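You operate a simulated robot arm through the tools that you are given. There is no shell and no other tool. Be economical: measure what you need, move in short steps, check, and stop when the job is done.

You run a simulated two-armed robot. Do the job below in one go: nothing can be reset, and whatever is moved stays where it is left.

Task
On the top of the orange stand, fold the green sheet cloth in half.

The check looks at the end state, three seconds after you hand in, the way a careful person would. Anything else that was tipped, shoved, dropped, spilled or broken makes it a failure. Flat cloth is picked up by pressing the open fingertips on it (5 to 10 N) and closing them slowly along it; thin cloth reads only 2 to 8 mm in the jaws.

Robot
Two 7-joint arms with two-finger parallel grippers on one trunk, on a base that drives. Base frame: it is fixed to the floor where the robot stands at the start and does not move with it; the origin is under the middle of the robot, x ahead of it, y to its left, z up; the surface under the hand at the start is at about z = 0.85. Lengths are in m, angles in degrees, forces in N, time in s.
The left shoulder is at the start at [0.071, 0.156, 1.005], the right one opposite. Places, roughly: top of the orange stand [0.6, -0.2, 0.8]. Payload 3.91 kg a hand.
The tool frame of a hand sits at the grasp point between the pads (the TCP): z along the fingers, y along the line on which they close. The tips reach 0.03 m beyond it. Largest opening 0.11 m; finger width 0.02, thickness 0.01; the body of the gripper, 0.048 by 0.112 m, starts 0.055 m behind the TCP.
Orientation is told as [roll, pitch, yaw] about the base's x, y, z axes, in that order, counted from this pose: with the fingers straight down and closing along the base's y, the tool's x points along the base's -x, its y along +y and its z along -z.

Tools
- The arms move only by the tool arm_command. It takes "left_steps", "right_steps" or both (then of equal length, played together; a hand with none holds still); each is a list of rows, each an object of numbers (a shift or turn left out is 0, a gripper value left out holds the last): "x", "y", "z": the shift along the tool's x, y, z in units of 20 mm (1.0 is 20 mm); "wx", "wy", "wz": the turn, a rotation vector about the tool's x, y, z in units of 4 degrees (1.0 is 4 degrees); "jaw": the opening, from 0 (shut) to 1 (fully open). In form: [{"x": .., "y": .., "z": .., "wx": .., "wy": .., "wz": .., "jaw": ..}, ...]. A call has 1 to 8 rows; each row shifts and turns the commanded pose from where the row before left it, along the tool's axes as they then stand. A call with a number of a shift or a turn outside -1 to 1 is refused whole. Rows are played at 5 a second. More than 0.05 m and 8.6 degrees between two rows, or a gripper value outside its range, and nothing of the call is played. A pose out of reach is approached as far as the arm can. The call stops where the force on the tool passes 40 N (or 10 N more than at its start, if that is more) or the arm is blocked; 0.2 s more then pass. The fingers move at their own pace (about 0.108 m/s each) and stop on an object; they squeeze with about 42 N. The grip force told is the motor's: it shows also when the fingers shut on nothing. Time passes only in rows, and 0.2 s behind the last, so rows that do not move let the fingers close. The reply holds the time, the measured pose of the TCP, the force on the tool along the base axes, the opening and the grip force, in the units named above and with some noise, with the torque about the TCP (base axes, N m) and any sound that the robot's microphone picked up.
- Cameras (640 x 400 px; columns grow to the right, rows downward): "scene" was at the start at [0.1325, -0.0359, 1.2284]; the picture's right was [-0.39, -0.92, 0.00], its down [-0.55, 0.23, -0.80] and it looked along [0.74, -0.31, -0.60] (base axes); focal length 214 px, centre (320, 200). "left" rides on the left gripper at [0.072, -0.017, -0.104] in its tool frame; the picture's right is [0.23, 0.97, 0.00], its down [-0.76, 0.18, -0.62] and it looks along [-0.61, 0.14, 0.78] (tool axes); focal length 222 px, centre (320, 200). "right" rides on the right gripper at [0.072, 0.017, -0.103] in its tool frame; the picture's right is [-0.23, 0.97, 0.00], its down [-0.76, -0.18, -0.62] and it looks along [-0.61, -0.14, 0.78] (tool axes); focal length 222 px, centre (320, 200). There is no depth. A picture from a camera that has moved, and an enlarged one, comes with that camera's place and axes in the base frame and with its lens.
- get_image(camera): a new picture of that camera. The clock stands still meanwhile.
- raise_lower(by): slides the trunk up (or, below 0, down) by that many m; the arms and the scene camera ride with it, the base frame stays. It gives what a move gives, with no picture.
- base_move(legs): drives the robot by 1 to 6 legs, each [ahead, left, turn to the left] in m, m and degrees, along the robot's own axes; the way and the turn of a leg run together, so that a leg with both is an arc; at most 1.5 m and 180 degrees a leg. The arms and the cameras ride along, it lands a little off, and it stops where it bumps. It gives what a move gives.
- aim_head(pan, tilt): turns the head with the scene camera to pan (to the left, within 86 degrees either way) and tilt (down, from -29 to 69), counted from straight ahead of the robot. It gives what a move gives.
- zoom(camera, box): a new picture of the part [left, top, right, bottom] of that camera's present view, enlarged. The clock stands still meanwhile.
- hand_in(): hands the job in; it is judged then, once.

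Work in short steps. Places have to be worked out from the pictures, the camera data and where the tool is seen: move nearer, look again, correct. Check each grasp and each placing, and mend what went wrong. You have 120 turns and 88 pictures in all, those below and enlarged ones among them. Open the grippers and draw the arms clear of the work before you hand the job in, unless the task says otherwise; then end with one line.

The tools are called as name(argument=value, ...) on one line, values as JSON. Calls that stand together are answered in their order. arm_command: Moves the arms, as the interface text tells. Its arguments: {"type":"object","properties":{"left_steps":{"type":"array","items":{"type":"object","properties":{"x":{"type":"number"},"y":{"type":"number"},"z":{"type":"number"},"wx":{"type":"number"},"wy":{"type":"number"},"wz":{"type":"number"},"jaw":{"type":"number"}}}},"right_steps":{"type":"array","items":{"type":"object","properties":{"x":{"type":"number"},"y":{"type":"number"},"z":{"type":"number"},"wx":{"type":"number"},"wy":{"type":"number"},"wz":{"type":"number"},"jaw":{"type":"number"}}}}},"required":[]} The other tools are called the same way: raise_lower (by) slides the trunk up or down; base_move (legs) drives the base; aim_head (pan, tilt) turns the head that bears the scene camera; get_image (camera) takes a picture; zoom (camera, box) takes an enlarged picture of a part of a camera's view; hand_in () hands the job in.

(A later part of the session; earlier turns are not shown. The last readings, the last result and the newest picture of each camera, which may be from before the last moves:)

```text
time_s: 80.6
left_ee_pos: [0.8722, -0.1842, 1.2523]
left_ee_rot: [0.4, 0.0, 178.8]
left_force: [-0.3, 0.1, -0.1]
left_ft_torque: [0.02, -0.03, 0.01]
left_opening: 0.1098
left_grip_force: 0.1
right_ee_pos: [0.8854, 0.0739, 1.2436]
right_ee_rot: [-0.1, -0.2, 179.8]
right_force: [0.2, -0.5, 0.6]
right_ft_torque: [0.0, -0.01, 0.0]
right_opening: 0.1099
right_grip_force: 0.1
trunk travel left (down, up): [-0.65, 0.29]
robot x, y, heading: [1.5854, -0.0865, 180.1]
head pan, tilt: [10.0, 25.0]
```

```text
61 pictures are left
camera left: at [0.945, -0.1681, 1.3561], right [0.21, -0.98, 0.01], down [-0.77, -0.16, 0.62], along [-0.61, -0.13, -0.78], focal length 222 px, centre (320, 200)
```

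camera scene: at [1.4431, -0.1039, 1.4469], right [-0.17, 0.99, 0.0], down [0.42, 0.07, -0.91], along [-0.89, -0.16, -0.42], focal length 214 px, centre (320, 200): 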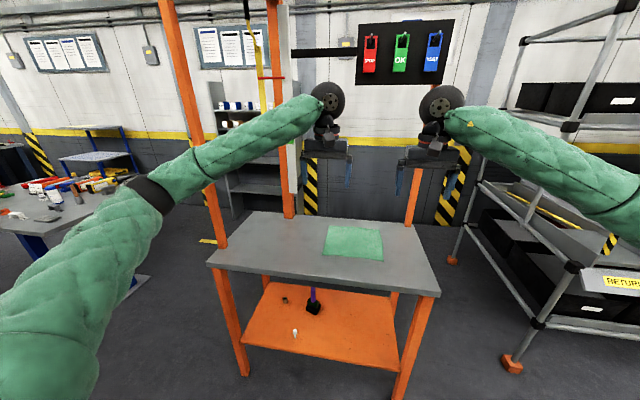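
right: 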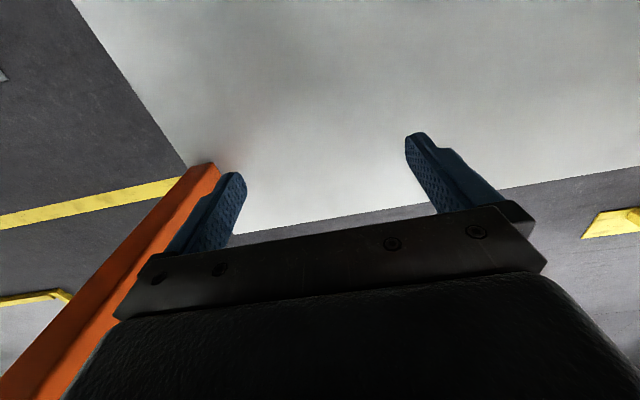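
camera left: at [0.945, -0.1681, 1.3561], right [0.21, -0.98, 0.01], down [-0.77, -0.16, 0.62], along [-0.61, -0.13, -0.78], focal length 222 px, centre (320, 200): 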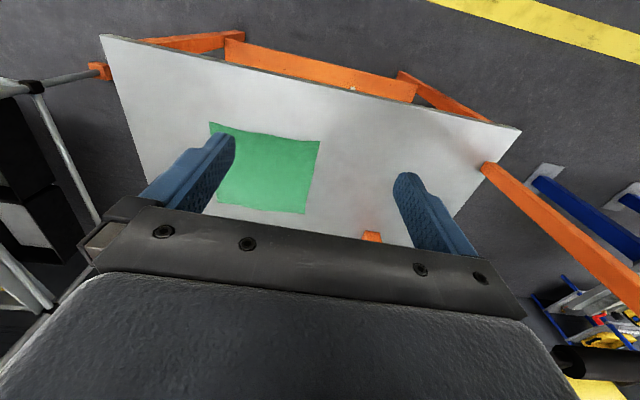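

The picture shows a fixed column at about [0.69, −0.36] carrying a display arm, and its bottom end is at z ≈ 1.1, so the left forearm must stay away from it. I'll use a pose with the robot turned 20° left, standing near [1.30, 0.15]. The left hand then works the robot-side corners and the right hand the far corners, folding +y half over to −y.

arm_command(left_steps=[{"x": 1, "y": -0.6}, {"x": 1, "y": -0.6}, {"x": 1, "y": -0.6}, {"x": 1, "y": -0.6}, {"x": 1, "y": -0.6}, {"x": 0.5, "y": -0.6}], right_steps=[{"y": -0.5}, {"y": -0.5}, {"y": -0.5}, {"y": -0.5}, {"y": -0.5}, {"y": -0.5}])

base_move(legs=[[0.1, -0.237, 0], [0, 0, 20]])

raise_lower(by=-0.2)

aim_head(pan=0, tilt=40)

get_image(camera="scene")

```text
time_s: 82.0
left_ee_pos: [0.9838, -0.115, 1.2539]
left_ee_rot: [0.6, 0.0, 178.8]
left_force: [0.5, 0.0, 0.1]
left_ft_torque: [-0.01, 0.03, -0.04]
left_opening: 0.11
left_grip_force: 0.0
right_ee_pos: [0.8845, 0.1338, 1.242]
right_ee_rot: [0.1, -0.1, 180.0]
right_force: [0.0, 0.4, -0.5]
right_ft_torque: [0.02, 0.06, 0.01]
right_opening: 0.11
right_grip_force: 0.1
trunk travel left (down, up): [-0.65, 0.29]
robot x, y, heading: [1.5829, -0.0894, 180.0]
head pan, tilt: [10.0, 25.0]
```

```text
time_s: 84.9
left_ee_pos: [0.9325, -0.0937, 1.2522]
left_ee_rot: [0.5, 0.1, -160.7]
left_force: [0.1, -0.6, 0.0]
left_ft_torque: [0.02, 0.0, 0.01]
left_opening: 0.1097
left_grip_force: 0.1
right_ee_pos: [0.7533, 0.1049, 1.2419]
right_ee_rot: [0.0, -0.1, -159.7]
right_force: [0.0, -0.1, 0.1]
right_ft_torque: [0.01, -0.01, 0.04]
right_opening: 0.1097
right_grip_force: 0.1
trunk travel left (down, up): [-0.65, 0.29]
robot x, y, heading: [1.4847, 0.1432, -159.6]
head pan, tilt: [10.0, 25.0]
```

```text
time_s: 87.1
left_ee_pos: [0.9317, -0.0928, 1.0532]
left_ee_rot: [0.4, 0.0, -160.8]
left_force: [0.6, -0.4, -0.2]
left_ft_torque: [0.03, 0.02, -0.02]
left_opening: 0.1099
left_grip_force: 0.0
right_ee_pos: [0.7543, 0.1046, 1.0424]
right_ee_rot: [0.0, -0.1, -159.8]
right_force: [0.2, -0.5, 0.0]
right_ft_torque: [-0.02, 0.0, 0.0]
right_opening: 0.1102
right_grip_force: 0.0
trunk travel left (down, up): [-0.45, 0.49]
robot x, y, heading: [1.4844, 0.1436, -159.6]
head pan, tilt: [10.0, 25.0]
```

```text
time_s: 87.8
left_ee_pos: [0.9316, -0.093, 1.0525]
left_ee_rot: [0.4, 0.0, -160.6]
left_force: [0.7, -0.2, -0.1]
left_ft_torque: [0.0, 0.02, 0.0]
left_opening: 0.1099
left_grip_force: 0.1
right_ee_pos: [0.7537, 0.1056, 1.0421]
right_ee_rot: [0.1, -0.2, -159.7]
right_force: [0.1, 0.6, 0.0]
right_ft_torque: [0.02, -0.01, -0.02]
right_opening: 0.1097
right_grip_force: 0.0
trunk travel left (down, up): [-0.45, 0.49]
robot x, y, heading: [1.4835, 0.143, -159.6]
head pan, tilt: [0.0, 40.0]
```

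```text
60 pictures are left
camera scene: at [1.3582, 0.0951, 1.2238], right [-0.35, 0.94, 0.0], down [0.6, 0.22, -0.77], along [-0.72, -0.27, -0.64], focal length 214 px, centre (320, 200)
```

scene: 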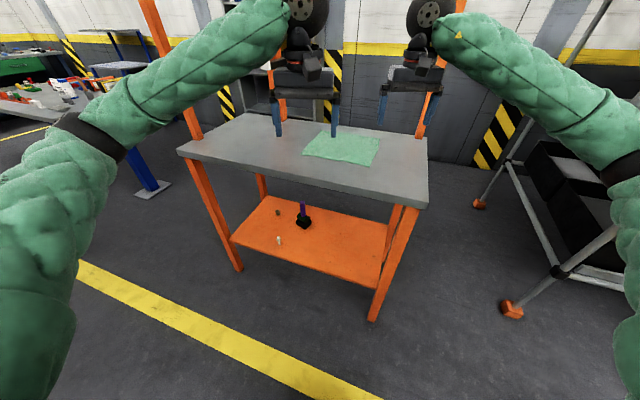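

Clear view, arms away from the column. Close in to the working position.

base_move(legs=[[0.17, -0.063, 0]])

aim_head(pan=0, tilt=50)

get_image(camera="scene")

get_image(camera="left")

get_image(camera="right")

```text
time_s: 89.4
left_ee_pos: [0.7476, -0.0941, 1.0518]
left_ee_rot: [0.5, 0.1, -160.9]
left_force: [-1.2, -0.3, -0.7]
left_ft_torque: [-0.03, -0.06, 0.03]
left_opening: 0.1101
left_grip_force: 0.1
right_ee_pos: [0.5696, 0.105, 1.0409]
right_ee_rot: [0.0, 0.0, -159.6]
right_force: [-0.2, -0.4, 0.9]
right_ft_torque: [0.02, -0.02, 0.01]
right_opening: 0.1101
right_grip_force: 0.0
trunk travel left (down, up): [-0.45, 0.49]
robot x, y, heading: [1.3012, 0.1409, -159.7]
head pan, tilt: [0.0, 40.0]
```

```text
time_s: 90.1
left_ee_pos: [0.7487, -0.0948, 1.0531]
left_ee_rot: [0.5, 0.0, -160.9]
left_force: [-0.4, 0.3, 0.6]
left_ft_torque: [0.02, -0.01, 0.0]
left_opening: 0.1098
left_grip_force: 0.0
right_ee_pos: [0.5696, 0.1053, 1.0417]
right_ee_rot: [0.0, -0.1, -159.7]
right_force: [-1.2, 0.6, -0.2]
right_ft_torque: [0.01, -0.02, 0.01]
right_opening: 0.1101
right_grip_force: 0.0
trunk travel left (down, up): [-0.45, 0.49]
robot x, y, heading: [1.302, 0.1458, -159.7]
head pan, tilt: [0.0, 50.0]
```

```text
59 pictures are left
camera scene: at [1.1828, 0.0973, 1.2096], right [-0.35, 0.94, 0.0], down [0.72, 0.27, -0.64], along [-0.6, -0.22, -0.77], focal length 214 px, centre (320, 200)
```

scene: 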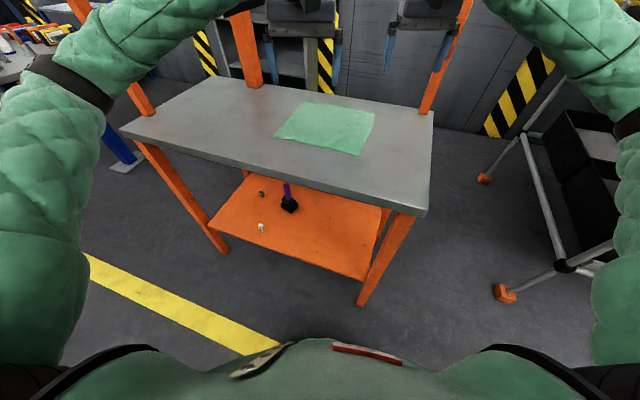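

```text
58 pictures are left
camera left: at [0.8126, -0.0529, 1.1565], right [0.54, -0.84, 0.01], down [-0.66, -0.41, 0.62], along [-0.52, -0.34, -0.78], focal length 222 px, centre (320, 200)
```

left: 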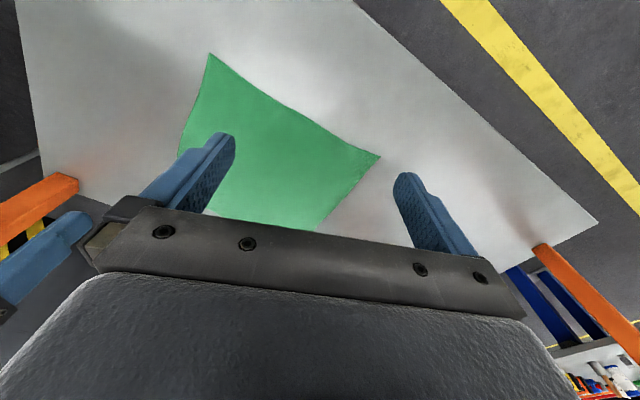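

```text
57 pictures are left
camera right: at [0.6449, 0.1142, 1.1454], right [0.12, -0.99, 0.0], down [-0.78, -0.1, 0.62], along [-0.62, -0.08, -0.78], focal length 222 px, centre (320, 200)
```

right: 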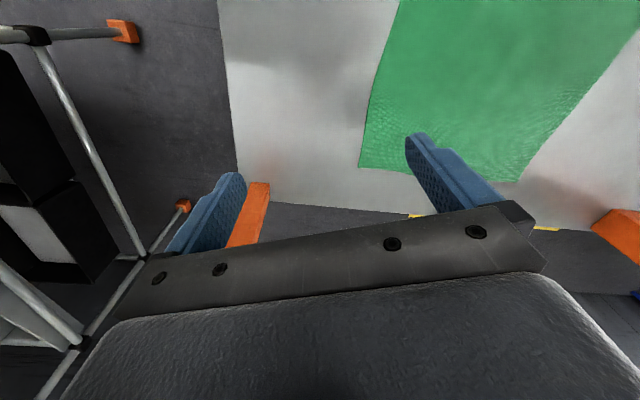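

Corners from the hand cameras: A(.725,.036), B(.728,−.219), C(.490,−.223), D(.483,.033). First square the grippers so they close along y.

arm_command(left_steps=[{"wz": 1}, {"wz": 1}, {"wz": 1}, {"wz": 1}, {"wz": 0.8}, {}], right_steps=[{"wz": 1}, {"wz": 1}, {"wz": 1}, {"wz": 1}, {"wz": 1}, {}])

arm_command(left_steps=[{"x": -0.4, "y": -1, "jaw": 0.25}, {"x": -0.4, "y": -1}, {"x": -0.4, "y": -1}, {"x": -0.4, "y": -1}, {"x": -0.4, "y": -1}, {"z": 1}, {"z": 1}, {"z": 1}], right_steps=[{"x": -0.7, "y": 1, "jaw": 0.25}, {"x": -0.7, "y": 1}, {"x": -0.7, "y": 1}, {"x": -0.7, "y": 1}, {"x": -0.6, "y": 0.8}, {"z": 1}, {"z": 1}, {"z": 1}])

get_image(camera="left")

get_image(camera="right")

```text
time_s: 91.5
left_ee_pos: [0.7493, -0.0931, 1.0521]
left_ee_rot: [0.4, 0.1, -180.0]
left_force: [0.4, 0.2, -0.2]
left_ft_torque: [0.01, 0.04, 0.03]
left_opening: 0.11
left_grip_force: 0.0
right_ee_pos: [0.5699, 0.1054, 1.0421]
right_ee_rot: [0.0, 0.0, -179.9]
right_force: [-0.3, 0.1, 0.5]
right_ft_torque: [0.0, -0.04, 0.01]
right_opening: 0.11
right_grip_force: 0.1
trunk travel left (down, up): [-0.45, 0.49]
robot x, y, heading: [1.3014, 0.1456, -159.5]
head pan, tilt: [0.0, 50.0]
```

```text
time_s: 93.3
left_ee_pos: [0.7082, 0.0049, 0.9945]
left_ee_rot: [0.3, 0.2, -179.9]
left_force: [0.4, 0.0, 0.1]
left_ft_torque: [0.0, -0.05, -0.02]
left_opening: 0.0275
left_grip_force: 0.0
right_ee_pos: [0.5022, 0.0078, 0.9802]
right_ee_rot: [0.0, 0.0, -179.7]
right_force: [0.6, 0.2, -0.7]
right_ft_torque: [-0.01, 0.0, 0.0]
right_opening: 0.0275
right_grip_force: 0.0
trunk travel left (down, up): [-0.45, 0.49]
robot x, y, heading: [1.2999, 0.1413, -159.7]
head pan, tilt: [0.0, 50.0]
```

```text
56 pictures are left
camera left: at [0.7812, 0.0232, 1.0975], right [0.23, -0.97, 0.01], down [-0.76, -0.17, 0.62], along [-0.6, -0.15, -0.78], focal length 222 px, centre (320, 200)
```

left: 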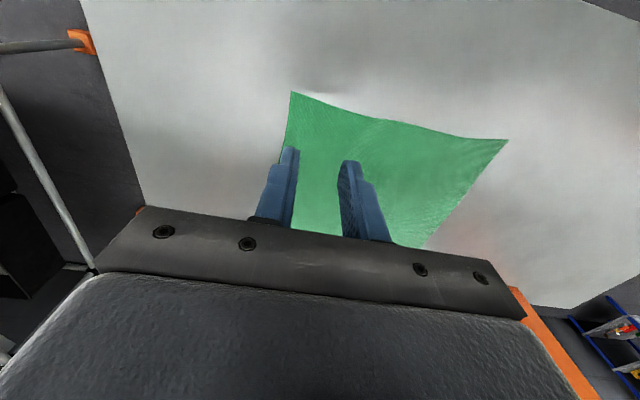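

```text
55 pictures are left
camera right: at [0.5749, -0.0081, 1.0845], right [-0.22, -0.97, 0.0], down [-0.76, 0.17, 0.62], along [-0.61, 0.14, -0.78], focal length 222 px, centre (320, 200)
```

right: 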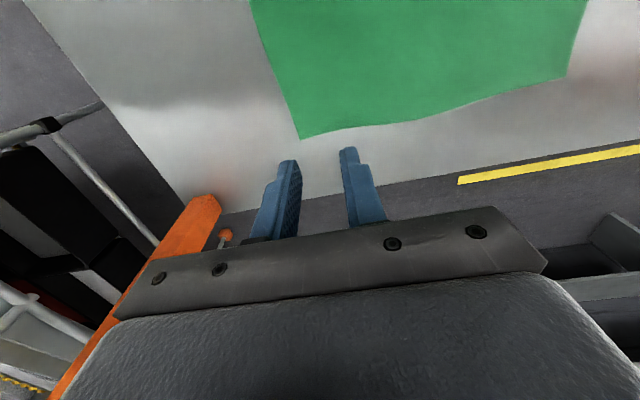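

Fingers line up over the corners A and D. Descend to just above the cloth, then creep to contact.

arm_command(left_steps=[{"z": 1}, {"z": 1}, {"z": 1}, {"z": 1}, {"z": 1}, {"z": 0.25}], right_steps=[{"z": 1}, {"z": 1}, {"z": 1}, {"z": 1}, {"z": 0.5}, {}])

arm_command(left_steps=[{"z": 0.15}, {"z": 0.15}], right_steps=[{"z": 0.15}, {"z": 0.15}])

```text
time_s: 94.7
left_ee_pos: [0.7096, 0.0053, 0.8862]
left_ee_rot: [0.4, 0.1, -180.1]
left_force: [0.6, -0.2, 0.2]
left_ft_torque: [-0.02, 0.01, -0.01]
left_opening: 0.0274
left_grip_force: 0.0
right_ee_pos: [0.5013, 0.0082, 0.8921]
right_ee_rot: [0.0, -0.1, -179.7]
right_force: [-0.4, 0.5, 0.0]
right_ft_torque: [-0.02, 0.02, 0.0]
right_opening: 0.0274
right_grip_force: 0.0
trunk travel left (down, up): [-0.45, 0.49]
robot x, y, heading: [1.2966, 0.1461, -159.7]
head pan, tilt: [0.0, 50.0]
```

```text
time_s: 95.3
left_ee_pos: [0.7087, 0.0051, 0.8815]
left_ee_rot: [0.6, 0.1, -179.8]
left_force: [0.4, -0.1, 1.0]
left_ft_torque: [0.03, 0.0, 0.0]
left_opening: 0.0275
left_grip_force: 0.0
right_ee_pos: [0.5024, 0.0086, 0.8863]
right_ee_rot: [0.1, -0.1, -179.6]
right_force: [-0.4, -0.4, 0.3]
right_ft_torque: [-0.01, 0.04, 0.01]
right_opening: 0.0275
right_grip_force: 0.1
trunk travel left (down, up): [-0.45, 0.49]
robot x, y, heading: [1.3004, 0.1458, -159.9]
head pan, tilt: [0.0, 50.0]
```

Still no contact force; creep down further with small steps.

arm_command(left_steps=[{"z": 0.1}, {}], right_steps=[{"z": 0.15}, {"z": 0.15}])

arm_command(left_steps=[{"z": 0.1}, {}], right_steps=[{"z": 0.1}, {}])

```text
time_s: 95.9
left_ee_pos: [0.7092, 0.0057, 0.8823]
left_ee_rot: [0.6, -0.1, -179.9]
left_force: [-0.1, 0.1, 1.2]
left_ft_torque: [0.05, 0.02, 0.02]
left_opening: 0.0276
left_grip_force: 0.1
right_ee_pos: [0.5037, 0.009, 0.8828]
right_ee_rot: [0.0, -0.3, -179.7]
right_force: [0.3, -0.3, 0.2]
right_ft_torque: [-0.02, 0.01, -0.01]
right_opening: 0.0273
right_grip_force: 0.0
trunk travel left (down, up): [-0.45, 0.49]
robot x, y, heading: [1.3002, 0.1442, -159.6]
head pan, tilt: [0.0, 50.0]
```

```text
time_s: 96.5
left_ee_pos: [0.7146, 0.0055, 0.8818]
left_ee_rot: [0.5, -0.2, -179.8]
left_force: [-1.6, -0.3, 33.7]
left_ft_torque: [0.66, 0.01, 0.05]
left_opening: 0.0272
left_grip_force: 0.1
right_ee_pos: [0.5079, 0.0084, 0.8821]
right_ee_rot: [0.1, -0.4, -179.6]
right_force: [0.3, -0.2, -0.1]
right_ft_torque: [-0.01, 0.04, -0.04]
right_opening: 0.0271
right_grip_force: 0.0
trunk travel left (down, up): [-0.45, 0.49]
robot x, y, heading: [1.3028, 0.1437, -159.6]
head pan, tilt: [0.0, 50.0]
```

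Left overshot to 34 N; ease it up by about 1.5 mm, and lower right a touch.

arm_command(left_steps=[{"z": -0.07}, {}], right_steps=[{"z": 0.05}, {}])

```text
time_s: 97.1
left_ee_pos: [0.7138, 0.0044, 0.8828]
left_ee_rot: [0.5, -0.2, -179.8]
left_force: [-0.1, 0.8, -1.1]
left_ft_torque: [0.02, -0.01, 0.01]
left_opening: 0.0277
left_grip_force: 0.0
right_ee_pos: [0.5087, 0.0094, 0.883]
right_ee_rot: [0.2, -0.4, -179.7]
right_force: [-0.3, -1.2, -0.4]
right_ft_torque: [-0.03, 0.01, -0.04]
right_opening: 0.0275
right_grip_force: 0.0
trunk travel left (down, up): [-0.45, 0.49]
robot x, y, heading: [1.3028, 0.1428, -159.7]
head pan, tilt: [0.0, 50.0]
```

The hands drifted 5 mm in +x with the press; correct that while clear, then press again gently.

arm_command(left_steps=[{"x": -0.3}, {"z": 0.03}, {}], right_steps=[{"x": -0.3}, {"z": 0.05}, {}])

arm_command(left_steps=[{}, {}], right_steps=[{"z": 0.05}, {}])

```text
time_s: 97.9
left_ee_pos: [0.7082, 0.0019, 0.8861]
left_ee_rot: [0.7, -0.6, -179.6]
left_force: [-0.4, 0.3, 0.0]
left_ft_torque: [0.01, -0.02, 0.0]
left_opening: 0.0277
left_grip_force: 0.1
right_ee_pos: [0.5029, 0.0079, 0.8829]
right_ee_rot: [0.0, -0.5, -179.7]
right_force: [-0.7, -0.9, 0.1]
right_ft_torque: [0.03, -0.02, 0.01]
right_opening: 0.0275
right_grip_force: 0.0
trunk travel left (down, up): [-0.45, 0.49]
robot x, y, heading: [1.3031, 0.1407, -159.6]
head pan, tilt: [0.0, 50.0]
```

```text
time_s: 98.5
left_ee_pos: [0.7078, 0.002, 0.8842]
left_ee_rot: [0.7, -0.6, -179.7]
left_force: [-0.3, -0.1, 0.0]
left_ft_torque: [-0.03, -0.05, 0.01]
left_opening: 0.0277
left_grip_force: 0.1
right_ee_pos: [0.5023, 0.0092, 0.8825]
right_ee_rot: [0.0, -0.5, -179.7]
right_force: [-0.5, 0.2, 0.6]
right_ft_torque: [0.02, -0.01, -0.04]
right_opening: 0.0276
right_grip_force: 0.0
trunk travel left (down, up): [-0.45, 0.49]
robot x, y, heading: [1.2993, 0.141, -159.2]
head pan, tilt: [0.0, 50.0]
```

arm_command(left_steps=[{"y": -0.2}, {"z": 0.06}, {}], right_steps=[{}, {"z": 0.06}, {}])

arm_command(left_steps=[{"z": 0.04}, {}], right_steps=[{"z": 0.04}, {}])

```text
time_s: 99.3
left_ee_pos: [0.7143, 0.0016, 0.8827]
left_ee_rot: [0.7, -0.4, -179.2]
left_force: [-1.0, 0.2, 0.3]
left_ft_torque: [0.02, -0.02, 0.03]
left_opening: 0.0276
left_grip_force: 0.1
right_ee_pos: [0.5075, 0.0041, 0.8842]
right_ee_rot: [0.1, -0.8, -179.3]
right_force: [-0.1, 0.6, 0.2]
right_ft_torque: [0.01, 0.0, 0.0]
right_opening: 0.0278
right_grip_force: 0.1
trunk travel left (down, up): [-0.45, 0.49]
robot x, y, heading: [1.3023, 0.1441, -159.0]
head pan, tilt: [0.0, 50.0]
```

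```text
time_s: 99.9
left_ee_pos: [0.7132, 0.0027, 0.8833]
left_ee_rot: [0.7, -0.6, -179.2]
left_force: [0.2, -0.7, -0.4]
left_ft_torque: [-0.03, -0.02, 0.01]
left_opening: 0.0274
left_grip_force: 0.1
right_ee_pos: [0.5077, 0.0059, 0.8831]
right_ee_rot: [0.2, -0.9, -179.3]
right_force: [0.0, 0.4, -0.3]
right_ft_torque: [-0.02, 0.02, -0.02]
right_opening: 0.0275
right_grip_force: 0.1
trunk travel left (down, up): [-0.45, 0.49]
robot x, y, heading: [1.2994, 0.1403, -159.3]
head pan, tilt: [0.0, 50.0]
```

arm_command(left_steps=[{"x": -0.2, "z": 0.04}, {}], right_steps=[{"x": -0.2, "z": 0.06}, {}])

get_image(camera="left")

get_image(camera="right")

```text
time_s: 100.5
left_ee_pos: [0.7096, 0.002, 0.8836]
left_ee_rot: [0.7, -0.8, -179.0]
left_force: [0.5, -0.4, -0.8]
left_ft_torque: [-0.01, -0.01, 0.0]
left_opening: 0.0276
left_grip_force: 0.0
right_ee_pos: [0.5031, 0.0036, 0.8842]
right_ee_rot: [0.2, -0.9, -179.2]
right_force: [0.8, 0.0, -0.1]
right_ft_torque: [0.03, -0.01, 0.0]
right_opening: 0.0278
right_grip_force: 0.0
trunk travel left (down, up): [-0.45, 0.49]
robot x, y, heading: [1.3021, 0.1441, -159.0]
head pan, tilt: [0.0, 50.0]
```

```text
54 pictures are left
camera left: at [0.7839, 0.0204, 0.9873], right [0.24, -0.97, 0.01], down [-0.75, -0.18, 0.64], along [-0.61, -0.16, -0.77], focal length 222 px, centre (320, 200)
```

left: 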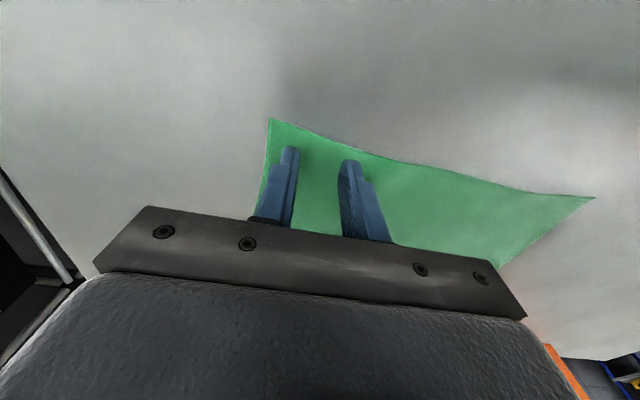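

```text
53 pictures are left
camera right: at [0.5787, -0.0124, 0.9855], right [-0.21, -0.98, 0.01], down [-0.75, 0.17, 0.63], along [-0.62, 0.13, -0.77], focal length 222 px, centre (320, 200)
```

right: 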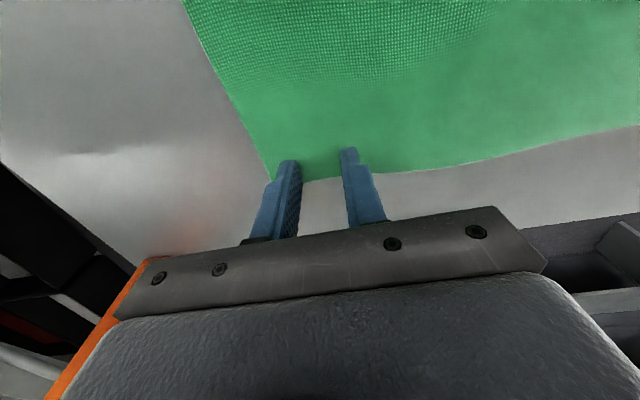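

Both hands show the same slight pitch drift and no contact force, so something may be loading the robot. Check the scene view.

aim_head(pan=0, tilt=30)

get_image(camera="scene")

```text
time_s: 101.3
left_ee_pos: [0.7101, 0.0005, 0.8853]
left_ee_rot: [0.7, -0.8, -179.1]
left_force: [-0.5, 0.3, 0.7]
left_ft_torque: [-0.03, 0.0, 0.01]
left_opening: 0.0274
left_grip_force: 0.0
right_ee_pos: [0.5047, 0.003, 0.8821]
right_ee_rot: [0.2, -0.8, -179.2]
right_force: [0.1, 0.2, -0.5]
right_ft_torque: [-0.02, -0.02, -0.02]
right_opening: 0.0276
right_grip_force: 0.1
trunk travel left (down, up): [-0.45, 0.49]
robot x, y, heading: [1.3011, 0.1438, -159.1]
head pan, tilt: [0.0, 30.0]
```

```text
52 pictures are left
camera scene: at [1.1857, 0.0939, 1.2411], right [-0.36, 0.93, 0.0], down [0.46, 0.18, -0.87], along [-0.82, -0.31, -0.49], focal length 214 px, centre (320, 200)
```

scene: 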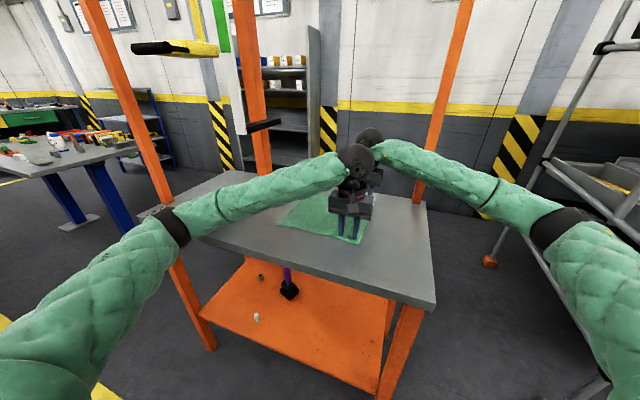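

No contact visible. I'll continue the press, one arm at a time, reading forces.

arm_command(left_steps=[{"z": 0.1}, {}])

arm_command(right_steps=[{"z": 0.1}, {}])

```text
time_s: 101.9
left_ee_pos: [0.7115, 0.0018, 0.8812]
left_ee_rot: [0.6, -0.7, -179.3]
left_force: [-0.2, 0.7, 4.6]
left_ft_torque: [0.12, 0.0, -0.01]
left_opening: 0.0272
left_grip_force: 0.1
right_ee_pos: [0.5055, 0.0045, 0.8833]
right_ee_rot: [0.1, -0.8, -179.3]
right_force: [-0.2, 0.7, 0.2]
right_ft_torque: [-0.02, -0.01, -0.02]
right_opening: 0.0276
right_grip_force: 0.1
trunk travel left (down, up): [-0.45, 0.49]
robot x, y, heading: [1.3049, 0.1445, -159.3]
head pan, tilt: [0.0, 30.0]
```

```text
time_s: 102.5
left_ee_pos: [0.7115, 0.0012, 0.8808]
left_ee_rot: [0.6, -0.7, -179.1]
left_force: [-0.2, -0.8, 13.5]
left_ft_torque: [0.3, -0.12, 0.01]
left_opening: 0.0272
left_grip_force: 0.1
right_ee_pos: [0.5052, 0.0038, 0.8819]
right_ee_rot: [0.2, -0.9, -179.1]
right_force: [0.2, 0.8, 1.1]
right_ft_torque: [0.06, 0.02, 0.0]
right_opening: 0.0276
right_grip_force: 0.2
trunk travel left (down, up): [-0.45, 0.49]
robot x, y, heading: [1.3021, 0.1432, -159.2]
head pan, tilt: [0.0, 30.0]
```

The outer finger of the left hand bears first (small roll). Level both hands by these fractions of a degree and rebalance the pressing.

arm_command(left_steps=[{"z": -0.04, "wx": 0.15}, {"wy": 0.2}, {}], right_steps=[{"wx": 0.05}, {"wy": 0.2}, {"z": 0.03}])

```text
time_s: 103.3
left_ee_pos: [0.7112, 0.0037, 0.881]
left_ee_rot: [-0.1, 0.2, -179.2]
left_force: [-0.3, 0.3, 3.2]
left_ft_torque: [0.08, 0.03, 0.01]
left_opening: 0.0275
left_grip_force: 0.1
right_ee_pos: [0.5051, 0.0039, 0.8814]
right_ee_rot: [0.0, -0.2, -179.3]
right_force: [-0.4, 0.4, 4.9]
right_ft_torque: [0.04, 0.02, 0.0]
right_opening: 0.0275
right_grip_force: 0.1
trunk travel left (down, up): [-0.45, 0.49]
robot x, y, heading: [1.3014, 0.1425, -159.0]
head pan, tilt: [0.0, 30.0]
```

Good: 3 N and 5 N. Press a hair more and close slowly.

arm_command(left_steps=[{"z": 0.04}, {"jaw": 0.2}, {"jaw": 0.16}, {"jaw": 0.12}, {"jaw": 0.08}, {"jaw": 0.04}, {"jaw": 0}, {}], right_steps=[{"z": 0.03}, {"jaw": 0.2}, {"jaw": 0.16}, {"jaw": 0.12}, {"jaw": 0.08}, {"jaw": 0.04}, {"jaw": 0}, {}])

get_image(camera="left")

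get_image(camera="right")

```text
time_s: 105.1
left_ee_pos: [0.7121, 0.0025, 0.8804]
left_ee_rot: [0.0, 0.1, -179.3]
left_force: [-2.4, -0.7, 16.4]
left_ft_torque: [0.03, 0.04, 0.0]
left_opening: 0.0056
left_grip_force: 42.4
right_ee_pos: [0.5049, 0.0029, 0.8806]
right_ee_rot: [0.0, -0.1, -179.3]
right_force: [0.4, -0.9, 21.6]
right_ft_torque: [-0.03, 0.12, 0.02]
right_opening: 0.0015
right_grip_force: 41.1
trunk travel left (down, up): [-0.45, 0.49]
robot x, y, heading: [1.3018, 0.1431, -159.2]
head pan, tilt: [0.0, 30.0]
```

```text
51 pictures are left
camera left: at [0.7842, 0.021, 0.9851], right [0.24, -0.97, 0.0], down [-0.76, -0.19, 0.62], along [-0.6, -0.15, -0.78], focal length 222 px, centre (320, 200)
```

left: 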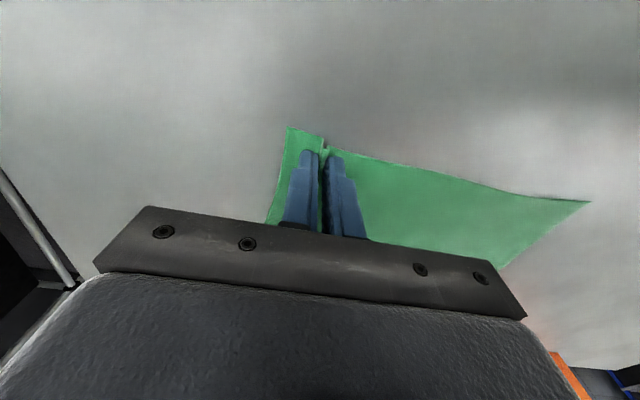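

```text
50 pictures are left
camera right: at [0.5786, -0.012, 0.9844], right [-0.22, -0.98, 0.0], down [-0.76, 0.17, 0.62], along [-0.61, 0.13, -0.78], focal length 222 px, centre (320, 200)
```

right: 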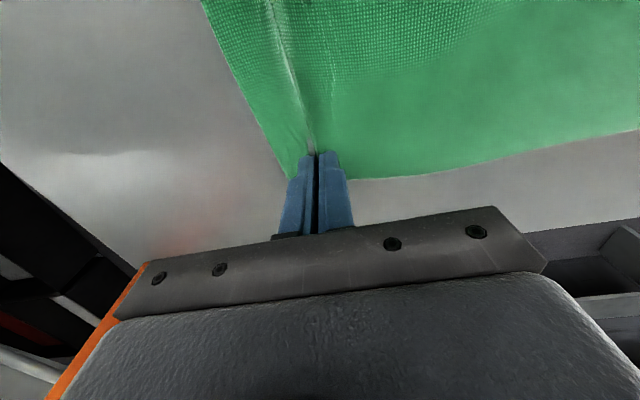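

Left reads 5.6 mm (held); right reads 1.5 mm, doubtful. Lift both slightly and check.

arm_command(left_steps=[{"z": -0.4}, {"z": -0.4}, {}], right_steps=[{"z": -0.4}, {"z": -0.4}, {}])

get_image(camera="right")

get_image(camera="left")

```text
time_s: 105.9
left_ee_pos: [0.7128, -0.0009, 0.8885]
left_ee_rot: [-0.4, 0.6, -179.1]
left_force: [-0.3, -0.1, 0.1]
left_ft_torque: [0.01, 0.0, -0.01]
left_opening: 0.0054
left_grip_force: 41.5
right_ee_pos: [0.5072, -0.0002, 0.8946]
right_ee_rot: [-0.3, 0.0, -179.0]
right_force: [0.9, -0.9, -1.0]
right_ft_torque: [0.0, 0.03, -0.01]
right_opening: 0.0014
right_grip_force: 41.8
trunk travel left (down, up): [-0.45, 0.49]
robot x, y, heading: [1.302, 0.1454, -159.1]
head pan, tilt: [0.0, 30.0]
```

```text
49 pictures are left
camera right: at [0.5802, -0.0167, 0.9972], right [-0.21, -0.98, 0.0], down [-0.76, 0.16, 0.62], along [-0.61, 0.13, -0.78], focal length 222 px, centre (320, 200)
```

right: 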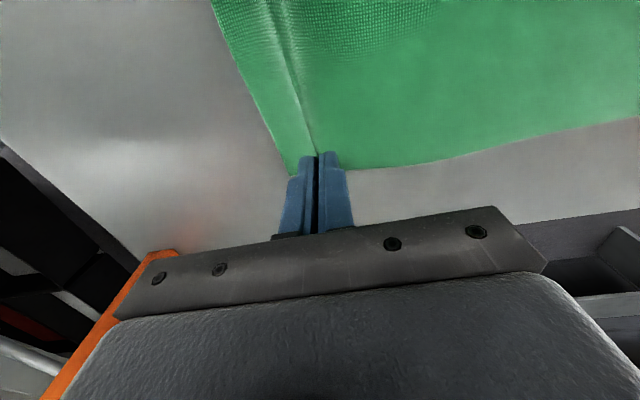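

```text
48 pictures are left
camera left: at [0.7858, 0.0172, 0.9942], right [0.24, -0.97, 0.0], down [-0.76, -0.19, 0.61], along [-0.6, -0.15, -0.79], focal length 222 px, centre (320, 200)
```

left: 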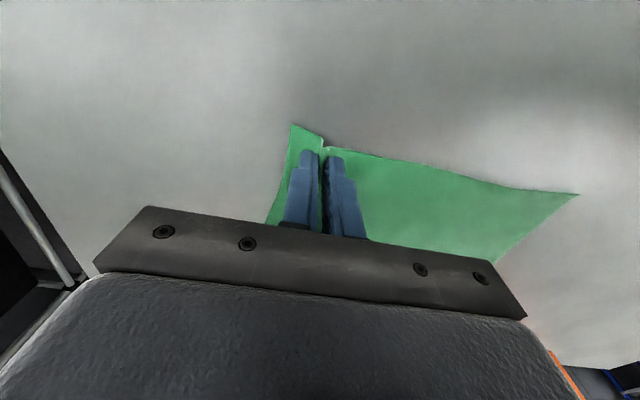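

Lift the right hand a bit more to see whether the cloth follows.

arm_command(right_steps=[{"z": -0.6}, {"z": -0.6}, {}], left_steps=[{"z": -0.2}, {"z": -0.2}, {}])

get_image(camera="right")

aim_head(pan=0, tilt=40)

zoom(camera="scene", box=[230, 80, 430, 205])

```text
time_s: 106.7
left_ee_pos: [0.7149, -0.0036, 0.8948]
left_ee_rot: [-0.5, 1.0, -179.0]
left_force: [-2.1, -0.8, 0.2]
left_ft_torque: [-0.02, 0.09, 0.0]
left_opening: 0.0053
left_grip_force: 41.5
right_ee_pos: [0.5062, -0.0042, 0.9207]
right_ee_rot: [-0.4, -0.1, -178.8]
right_force: [2.0, -0.2, -1.1]
right_ft_torque: [0.0, -0.07, 0.01]
right_opening: 0.0015
right_grip_force: 41.8
trunk travel left (down, up): [-0.45, 0.49]
robot x, y, heading: [1.2984, 0.1438, -158.7]
head pan, tilt: [0.0, 30.0]
```

```text
47 pictures are left
camera right: at [0.5799, -0.0208, 1.0229], right [-0.21, -0.98, 0.0], down [-0.76, 0.16, 0.63], along [-0.61, 0.13, -0.78], focal length 222 px, centre (320, 200)
```

right: 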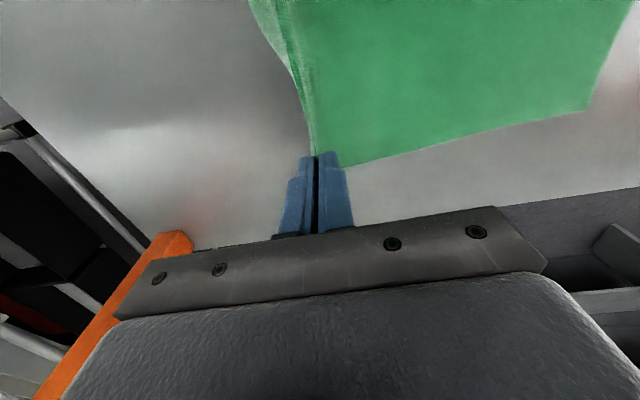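

```text
time_s: 107.4
left_ee_pos: [0.7157, -0.0032, 0.8967]
left_ee_rot: [-0.4, 1.1, -178.8]
left_force: [-2.7, 0.5, -0.2]
left_ft_torque: [0.02, 0.03, -0.01]
left_opening: 0.0053
left_grip_force: 42.6
right_ee_pos: [0.5057, -0.0053, 0.9197]
right_ee_rot: [-0.3, -0.1, -178.8]
right_force: [2.5, -0.4, -1.1]
right_ft_torque: [-0.01, -0.06, 0.02]
right_opening: 0.0016
right_grip_force: 42.1
trunk travel left (down, up): [-0.45, 0.49]
robot x, y, heading: [1.2979, 0.1413, -158.5]
head pan, tilt: [0.0, 40.0]
```

```text
3.20 times, centred on (330, 142) of scene
camera zoom: at [1.193, 0.091, 1.2252], right [-0.36, 0.93, 0.01], down [0.59, 0.23, -0.77], along [-0.72, -0.28, -0.63], focal length 686 px, centre (288, 384)
```

zoom: 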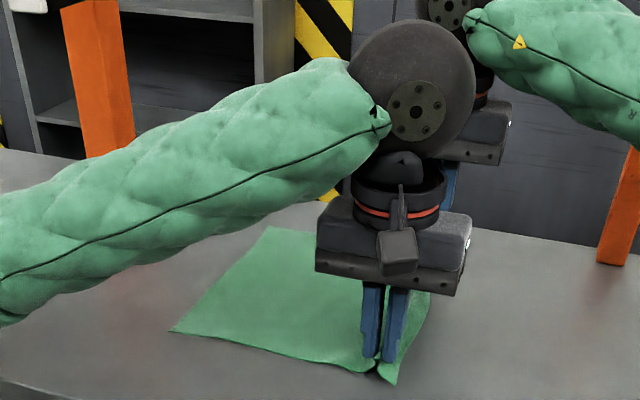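

Both hands do hold the cloth. But the pinch sits ~2 cm inside the edge, and that free strip would get tucked under in the fold. I'll set it back down, open, and regrasp nearer the edge.

arm_command(right_steps=[{"z": 0.6}, {"z": 0.6}, {"z": 0.5}, {"jaw": 0.1}, {"jaw": 0.2}, {"jaw": 0.3}, {}, {"z": -0.5}], left_steps=[{"z": 0.2}, {"z": 0.2}, {"z": 0.1}, {"jaw": 0.1}, {"jaw": 0.2}, {"jaw": 0.3}, {}, {"z": -0.5}])

arm_command(right_steps=[{"z": -1}, {"z": -1}, {}], left_steps=[{"z": -1}, {"z": -1}, {}])

get_image(camera="left")

get_image(camera="right")

```text
time_s: 109.2
left_ee_pos: [0.7148, -0.006, 0.8989]
left_ee_rot: [-0.2, 0.6, -178.7]
left_force: [-0.3, 0.0, -0.7]
left_ft_torque: [0.0, 0.02, -0.01]
left_opening: 0.0329
left_grip_force: 0.0
right_ee_pos: [0.5076, -0.0067, 0.8959]
right_ee_rot: [-0.2, -0.2, -178.7]
right_force: [0.2, -0.6, -0.1]
right_ft_torque: [0.04, -0.05, -0.01]
right_opening: 0.0329
right_grip_force: 0.1
trunk travel left (down, up): [-0.45, 0.49]
robot x, y, heading: [1.3006, 0.1399, -158.5]
head pan, tilt: [0.0, 40.0]
```

```text
time_s: 110.0
left_ee_pos: [0.6996, 0.0133, 0.9428]
left_ee_rot: [-0.2, 0.6, 179.7]
left_force: [0.4, -0.9, -1.2]
left_ft_torque: [0.12, 0.04, -0.01]
left_opening: 0.0329
left_grip_force: 0.0
right_ee_pos: [0.4934, 0.0129, 0.9298]
right_ee_rot: [0.0, 0.5, -179.8]
right_force: [0.1, -1.0, 0.8]
right_ft_torque: [0.04, 0.03, -0.02]
right_opening: 0.033
right_grip_force: 0.0
trunk travel left (down, up): [-0.45, 0.49]
robot x, y, heading: [1.2983, 0.1485, -160.0]
head pan, tilt: [0.0, 40.0]
```

```text
45 pictures are left
camera left: at [0.7712, 0.0299, 1.0476], right [0.22, -0.97, 0.0], down [-0.77, -0.18, 0.61], along [-0.6, -0.14, -0.79], focal length 222 px, centre (320, 200)
```

left: 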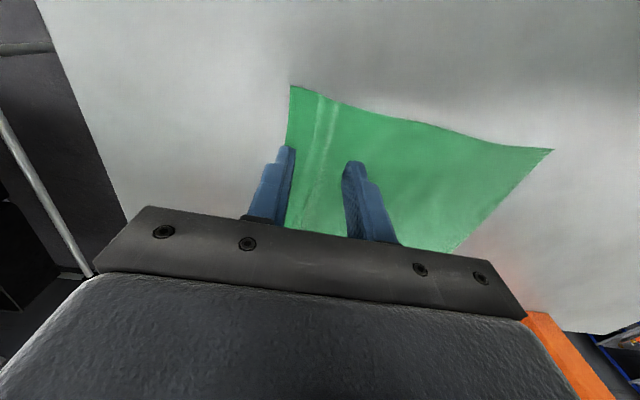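

```text
44 pictures are left
camera right: at [0.5644, -0.0049, 1.0343], right [-0.22, -0.97, 0.0], down [-0.77, 0.17, 0.62], along [-0.6, 0.14, -0.79], focal length 222 px, centre (320, 200)
```

right: 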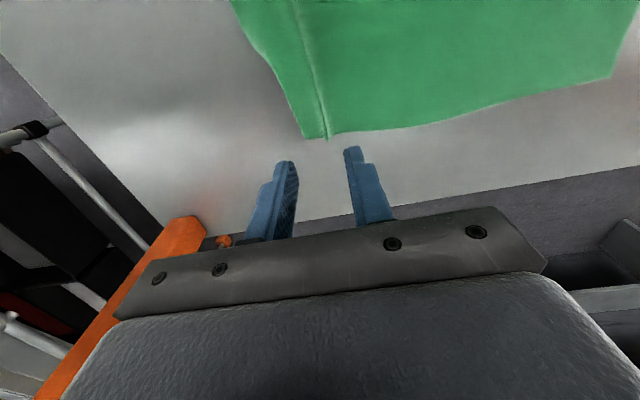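

The cloth now lies with its +y edge at y ≈ 0.043 (left corner) and ≈ 0.030 (right corner). Realign so the outer fingers sit just off the edge, and descend.

arm_command(left_steps=[{"x": 0.4, "y": -1, "wy": -0.15}, {"z": 1}, {"z": 1}, {"z": 0.6}, {}], right_steps=[{"x": 0.9, "y": -0.4, "wy": -0.12}, {"z": 1}, {"z": 0.8}, {"z": 0.2}, {}])

get_image(camera="left")

get_image(camera="right")

```text
time_s: 111.4
left_ee_pos: [0.7249, 0.0154, 0.8913]
left_ee_rot: [0.2, -0.3, -178.3]
left_force: [0.4, 1.5, 1.1]
left_ft_torque: [-0.02, 0.0, 0.02]
left_opening: 0.033
left_grip_force: 0.2
right_ee_pos: [0.5281, -0.0001, 0.8917]
right_ee_rot: [0.2, -0.2, -178.2]
right_force: [-0.8, -0.3, -0.6]
right_ft_torque: [0.0, -0.06, 0.01]
right_opening: 0.0328
right_grip_force: 0.0
trunk travel left (down, up): [-0.45, 0.49]
robot x, y, heading: [1.3054, 0.1401, -157.9]
head pan, tilt: [0.0, 40.0]
stopped in row 5 (right hand): the arm was blocked; the commanded pose is now the measured one
```

```text
43 pictures are left
camera left: at [0.7975, 0.0363, 0.9939], right [0.26, -0.97, 0.0], down [-0.75, -0.2, 0.63], along [-0.6, -0.16, -0.78], focal length 222 px, centre (320, 200)
```

left: 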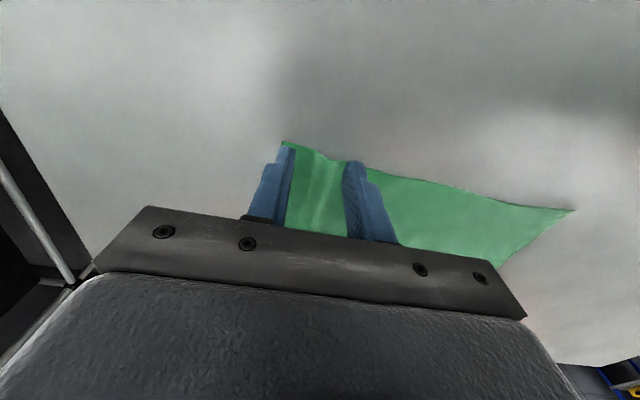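

```text
42 pictures are left
camera right: at [0.6017, -0.0147, 0.9956], right [-0.2, -0.98, 0.0], down [-0.76, 0.16, 0.63], along [-0.61, 0.12, -0.78], focal length 222 px, centre (320, 200)
```

right: 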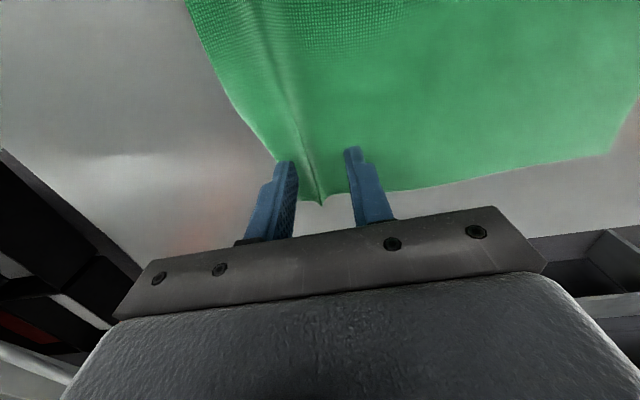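

The right arm reports blocked and the base yaws when it goes low, so its elbow is probably touching something. Raise slightly and look at the right arm.

aim_head(pan=-45, tilt=40)

get_image(camera="scene")

aim_head(pan=40, tilt=40)

get_image(camera="scene")

```text
time_s: 112.6
left_ee_pos: [0.7247, 0.0168, 0.8903]
left_ee_rot: [0.0, -0.1, -178.5]
left_force: [-0.6, -1.0, -0.4]
left_ft_torque: [-0.01, 0.0, -0.03]
left_opening: 0.0332
left_grip_force: 0.0
right_ee_pos: [0.5286, -0.0007, 0.8955]
right_ee_rot: [0.1, -0.4, -178.4]
right_force: [-0.1, -0.5, -0.3]
right_ft_torque: [0.04, 0.01, 0.02]
right_opening: 0.0332
right_grip_force: 0.0
trunk travel left (down, up): [-0.45, 0.49]
robot x, y, heading: [1.3046, 0.1397, -157.9]
head pan, tilt: [-45.0, 40.0]
```

```text
41 pictures are left
camera scene: at [1.1963, 0.1599, 1.225], right [0.39, 0.92, -0.01], down [0.58, -0.26, -0.77], along [-0.71, 0.3, -0.64], focal length 214 px, centre (320, 200)
```

scene: 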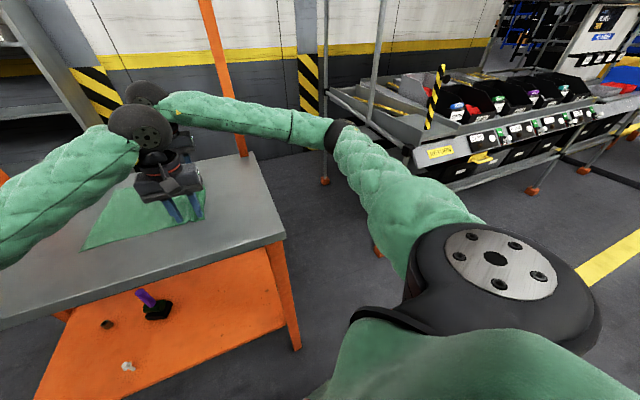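

```text
time_s: 114.2
left_ee_pos: [0.7266, 0.0168, 0.8905]
left_ee_rot: [0.0, -0.3, -178.5]
left_force: [0.5, 0.5, -0.7]
left_ft_torque: [0.01, -0.01, 0.0]
left_opening: 0.0328
left_grip_force: 0.1
right_ee_pos: [0.527, -0.001, 0.8945]
right_ee_rot: [0.1, -0.4, -178.3]
right_force: [0.4, 0.4, -0.1]
right_ft_torque: [-0.01, 0.0, 0.03]
right_opening: 0.0331
right_grip_force: 0.0
trunk travel left (down, up): [-0.45, 0.49]
robot x, y, heading: [1.3043, 0.1417, -157.8]
head pan, tilt: [40.0, 40.0]
```

```text
40 pictures are left
camera scene: at [1.2342, 0.0511, 1.225], right [-0.88, 0.47, 0.01], down [0.29, 0.56, -0.77], along [-0.37, -0.68, -0.64], focal length 214 px, centre (320, 200)
```

scene: 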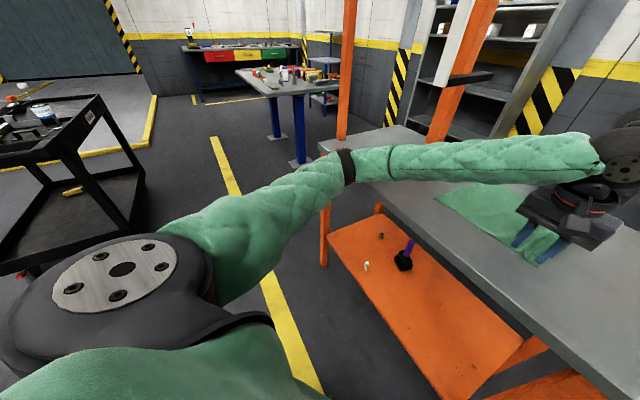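

The elbows hang very low (about z 0.95) next to the table edge and could be resting on it. Raise the trunk 0.15 so the elbows come up, then lower the hands again.

raise_lower(by=0.15)

arm_command(left_steps=[{"z": 1}, {"z": 1}, {"z": 1}, {"z": 1}, {"z": 1}, {"z": 1}, {}], right_steps=[{"z": 1}, {"z": 1}, {"z": 1}, {"z": 1}, {"z": 1}, {"z": 1}, {}])

```text
time_s: 115.9
left_ee_pos: [0.7147, 0.0152, 1.0332]
left_ee_rot: [-0.1, 0.5, -178.7]
left_force: [-0.5, 0.1, 0.4]
left_ft_torque: [0.0, -0.01, -0.02]
left_opening: 0.033
left_grip_force: 0.2
right_ee_pos: [0.518, -0.0018, 1.0352]
right_ee_rot: [-0.2, 0.3, -178.3]
right_force: [0.4, -0.5, -0.6]
right_ft_torque: [0.02, 0.03, 0.01]
right_opening: 0.0328
right_grip_force: 0.1
trunk travel left (down, up): [-0.6, 0.34]
robot x, y, heading: [1.304, 0.1367, -158.3]
head pan, tilt: [40.0, 40.0]
```

```text
time_s: 117.5
left_ee_pos: [0.7156, 0.014, 0.9154]
left_ee_rot: [-0.2, 0.4, -178.5]
left_force: [-0.2, 0.4, 0.8]
left_ft_torque: [0.02, 0.02, 0.0]
left_opening: 0.033
left_grip_force: 0.0
right_ee_pos: [0.5182, -0.0024, 0.9144]
right_ee_rot: [-0.1, 0.2, -178.5]
right_force: [0.1, -0.1, 0.1]
right_ft_torque: [0.06, 0.01, 0.0]
right_opening: 0.033
right_grip_force: 0.0
trunk travel left (down, up): [-0.6, 0.34]
robot x, y, heading: [1.3056, 0.1394, -158.1]
head pan, tilt: [40.0, 40.0]
```

Steady now. Correct position and squareness, then approach.

arm_command(left_steps=[{"x": -0.4, "y": -0.95, "wz": 0.4}, {"wy": -0.1, "z": 0.65}, {"z": 0.65}, {}], right_steps=[{"x": -0.4, "y": -1, "wz": 0.4}, {"y": -0.15, "z": 0.65}, {"z": 0.65}, {}])

get_image(camera="left")

get_image(camera="right")

```text
time_s: 118.5
left_ee_pos: [0.7077, 0.0328, 0.89]
left_ee_rot: [-0.2, 0.0, 179.7]
left_force: [0.1, -1.3, 0.7]
left_ft_torque: [0.0, 0.0, -0.01]
left_opening: 0.0332
left_grip_force: 0.1
right_ee_pos: [0.5106, 0.0212, 0.8906]
right_ee_rot: [-0.2, 0.2, 180.0]
right_force: [-0.3, -1.3, 0.4]
right_ft_torque: [0.0, -0.01, 0.02]
right_opening: 0.0328
right_grip_force: 0.1
trunk travel left (down, up): [-0.6, 0.34]
robot x, y, heading: [1.3054, 0.1388, -158.0]
head pan, tilt: [40.0, 40.0]
```

```text
39 pictures are left
camera left: at [0.7813, 0.0498, 0.9928], right [0.22, -0.97, 0.0], down [-0.76, -0.18, 0.62], along [-0.61, -0.14, -0.78], focal length 222 px, centre (320, 200)
```

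left: 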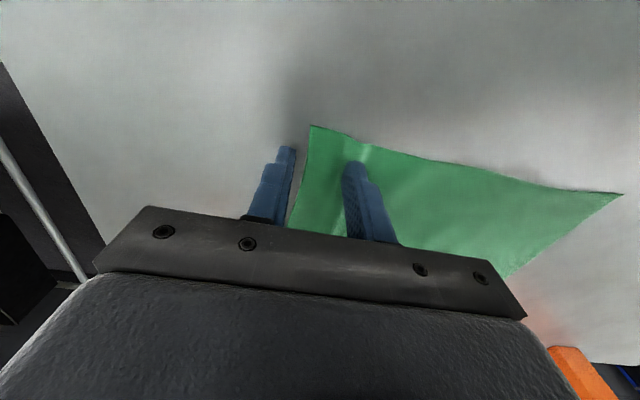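

```text
38 pictures are left
camera right: at [0.5828, 0.0037, 0.9936], right [-0.23, -0.97, 0.0], down [-0.76, 0.18, 0.62], along [-0.6, 0.14, -0.78], focal length 222 px, centre (320, 200)
```

right: 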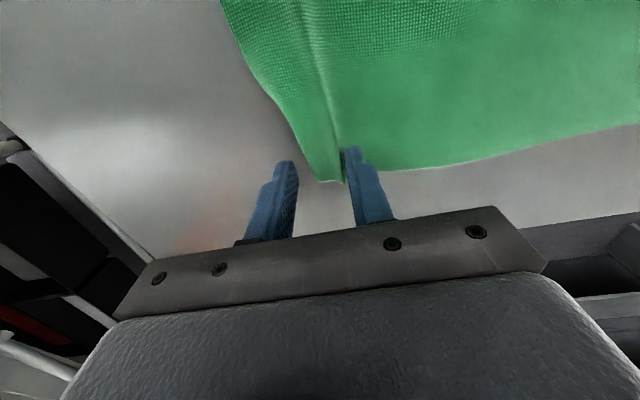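

Alignment is good. Press down in small steps.

arm_command(left_steps=[{"z": 0.3}, {}], right_steps=[{"y": 0.2, "z": 0.3}, {}])

arm_command(left_steps=[{"z": 0.08}, {}], right_steps=[{"z": 0.08}, {}])

```text
time_s: 119.1
left_ee_pos: [0.7092, 0.0356, 0.8834]
left_ee_rot: [-0.2, 0.0, 179.8]
left_force: [0.4, 0.6, 1.0]
left_ft_torque: [0.03, -0.02, 0.02]
left_opening: 0.033
left_grip_force: 0.1
right_ee_pos: [0.5119, 0.0168, 0.8837]
right_ee_rot: [-0.1, 0.2, 180.0]
right_force: [-0.2, 0.7, -0.1]
right_ft_torque: [0.04, -0.03, -0.03]
right_opening: 0.033
right_grip_force: 0.2
trunk travel left (down, up): [-0.6, 0.34]
robot x, y, heading: [1.3066, 0.1423, -158.6]
head pan, tilt: [40.0, 40.0]
```

```text
time_s: 119.7
left_ee_pos: [0.707, 0.0343, 0.8818]
left_ee_rot: [-0.2, 0.0, 179.7]
left_force: [-0.3, 0.4, 5.5]
left_ft_torque: [-0.1, -0.03, 0.05]
left_opening: 0.0329
left_grip_force: 0.0
right_ee_pos: [0.5106, 0.0168, 0.8828]
right_ee_rot: [-0.1, 0.2, 180.0]
right_force: [0.2, 0.2, -0.9]
right_ft_torque: [0.01, 0.01, 0.01]
right_opening: 0.0328
right_grip_force: 0.2
trunk travel left (down, up): [-0.6, 0.34]
robot x, y, heading: [1.3082, 0.14, -158.5]
head pan, tilt: [40.0, 40.0]
```

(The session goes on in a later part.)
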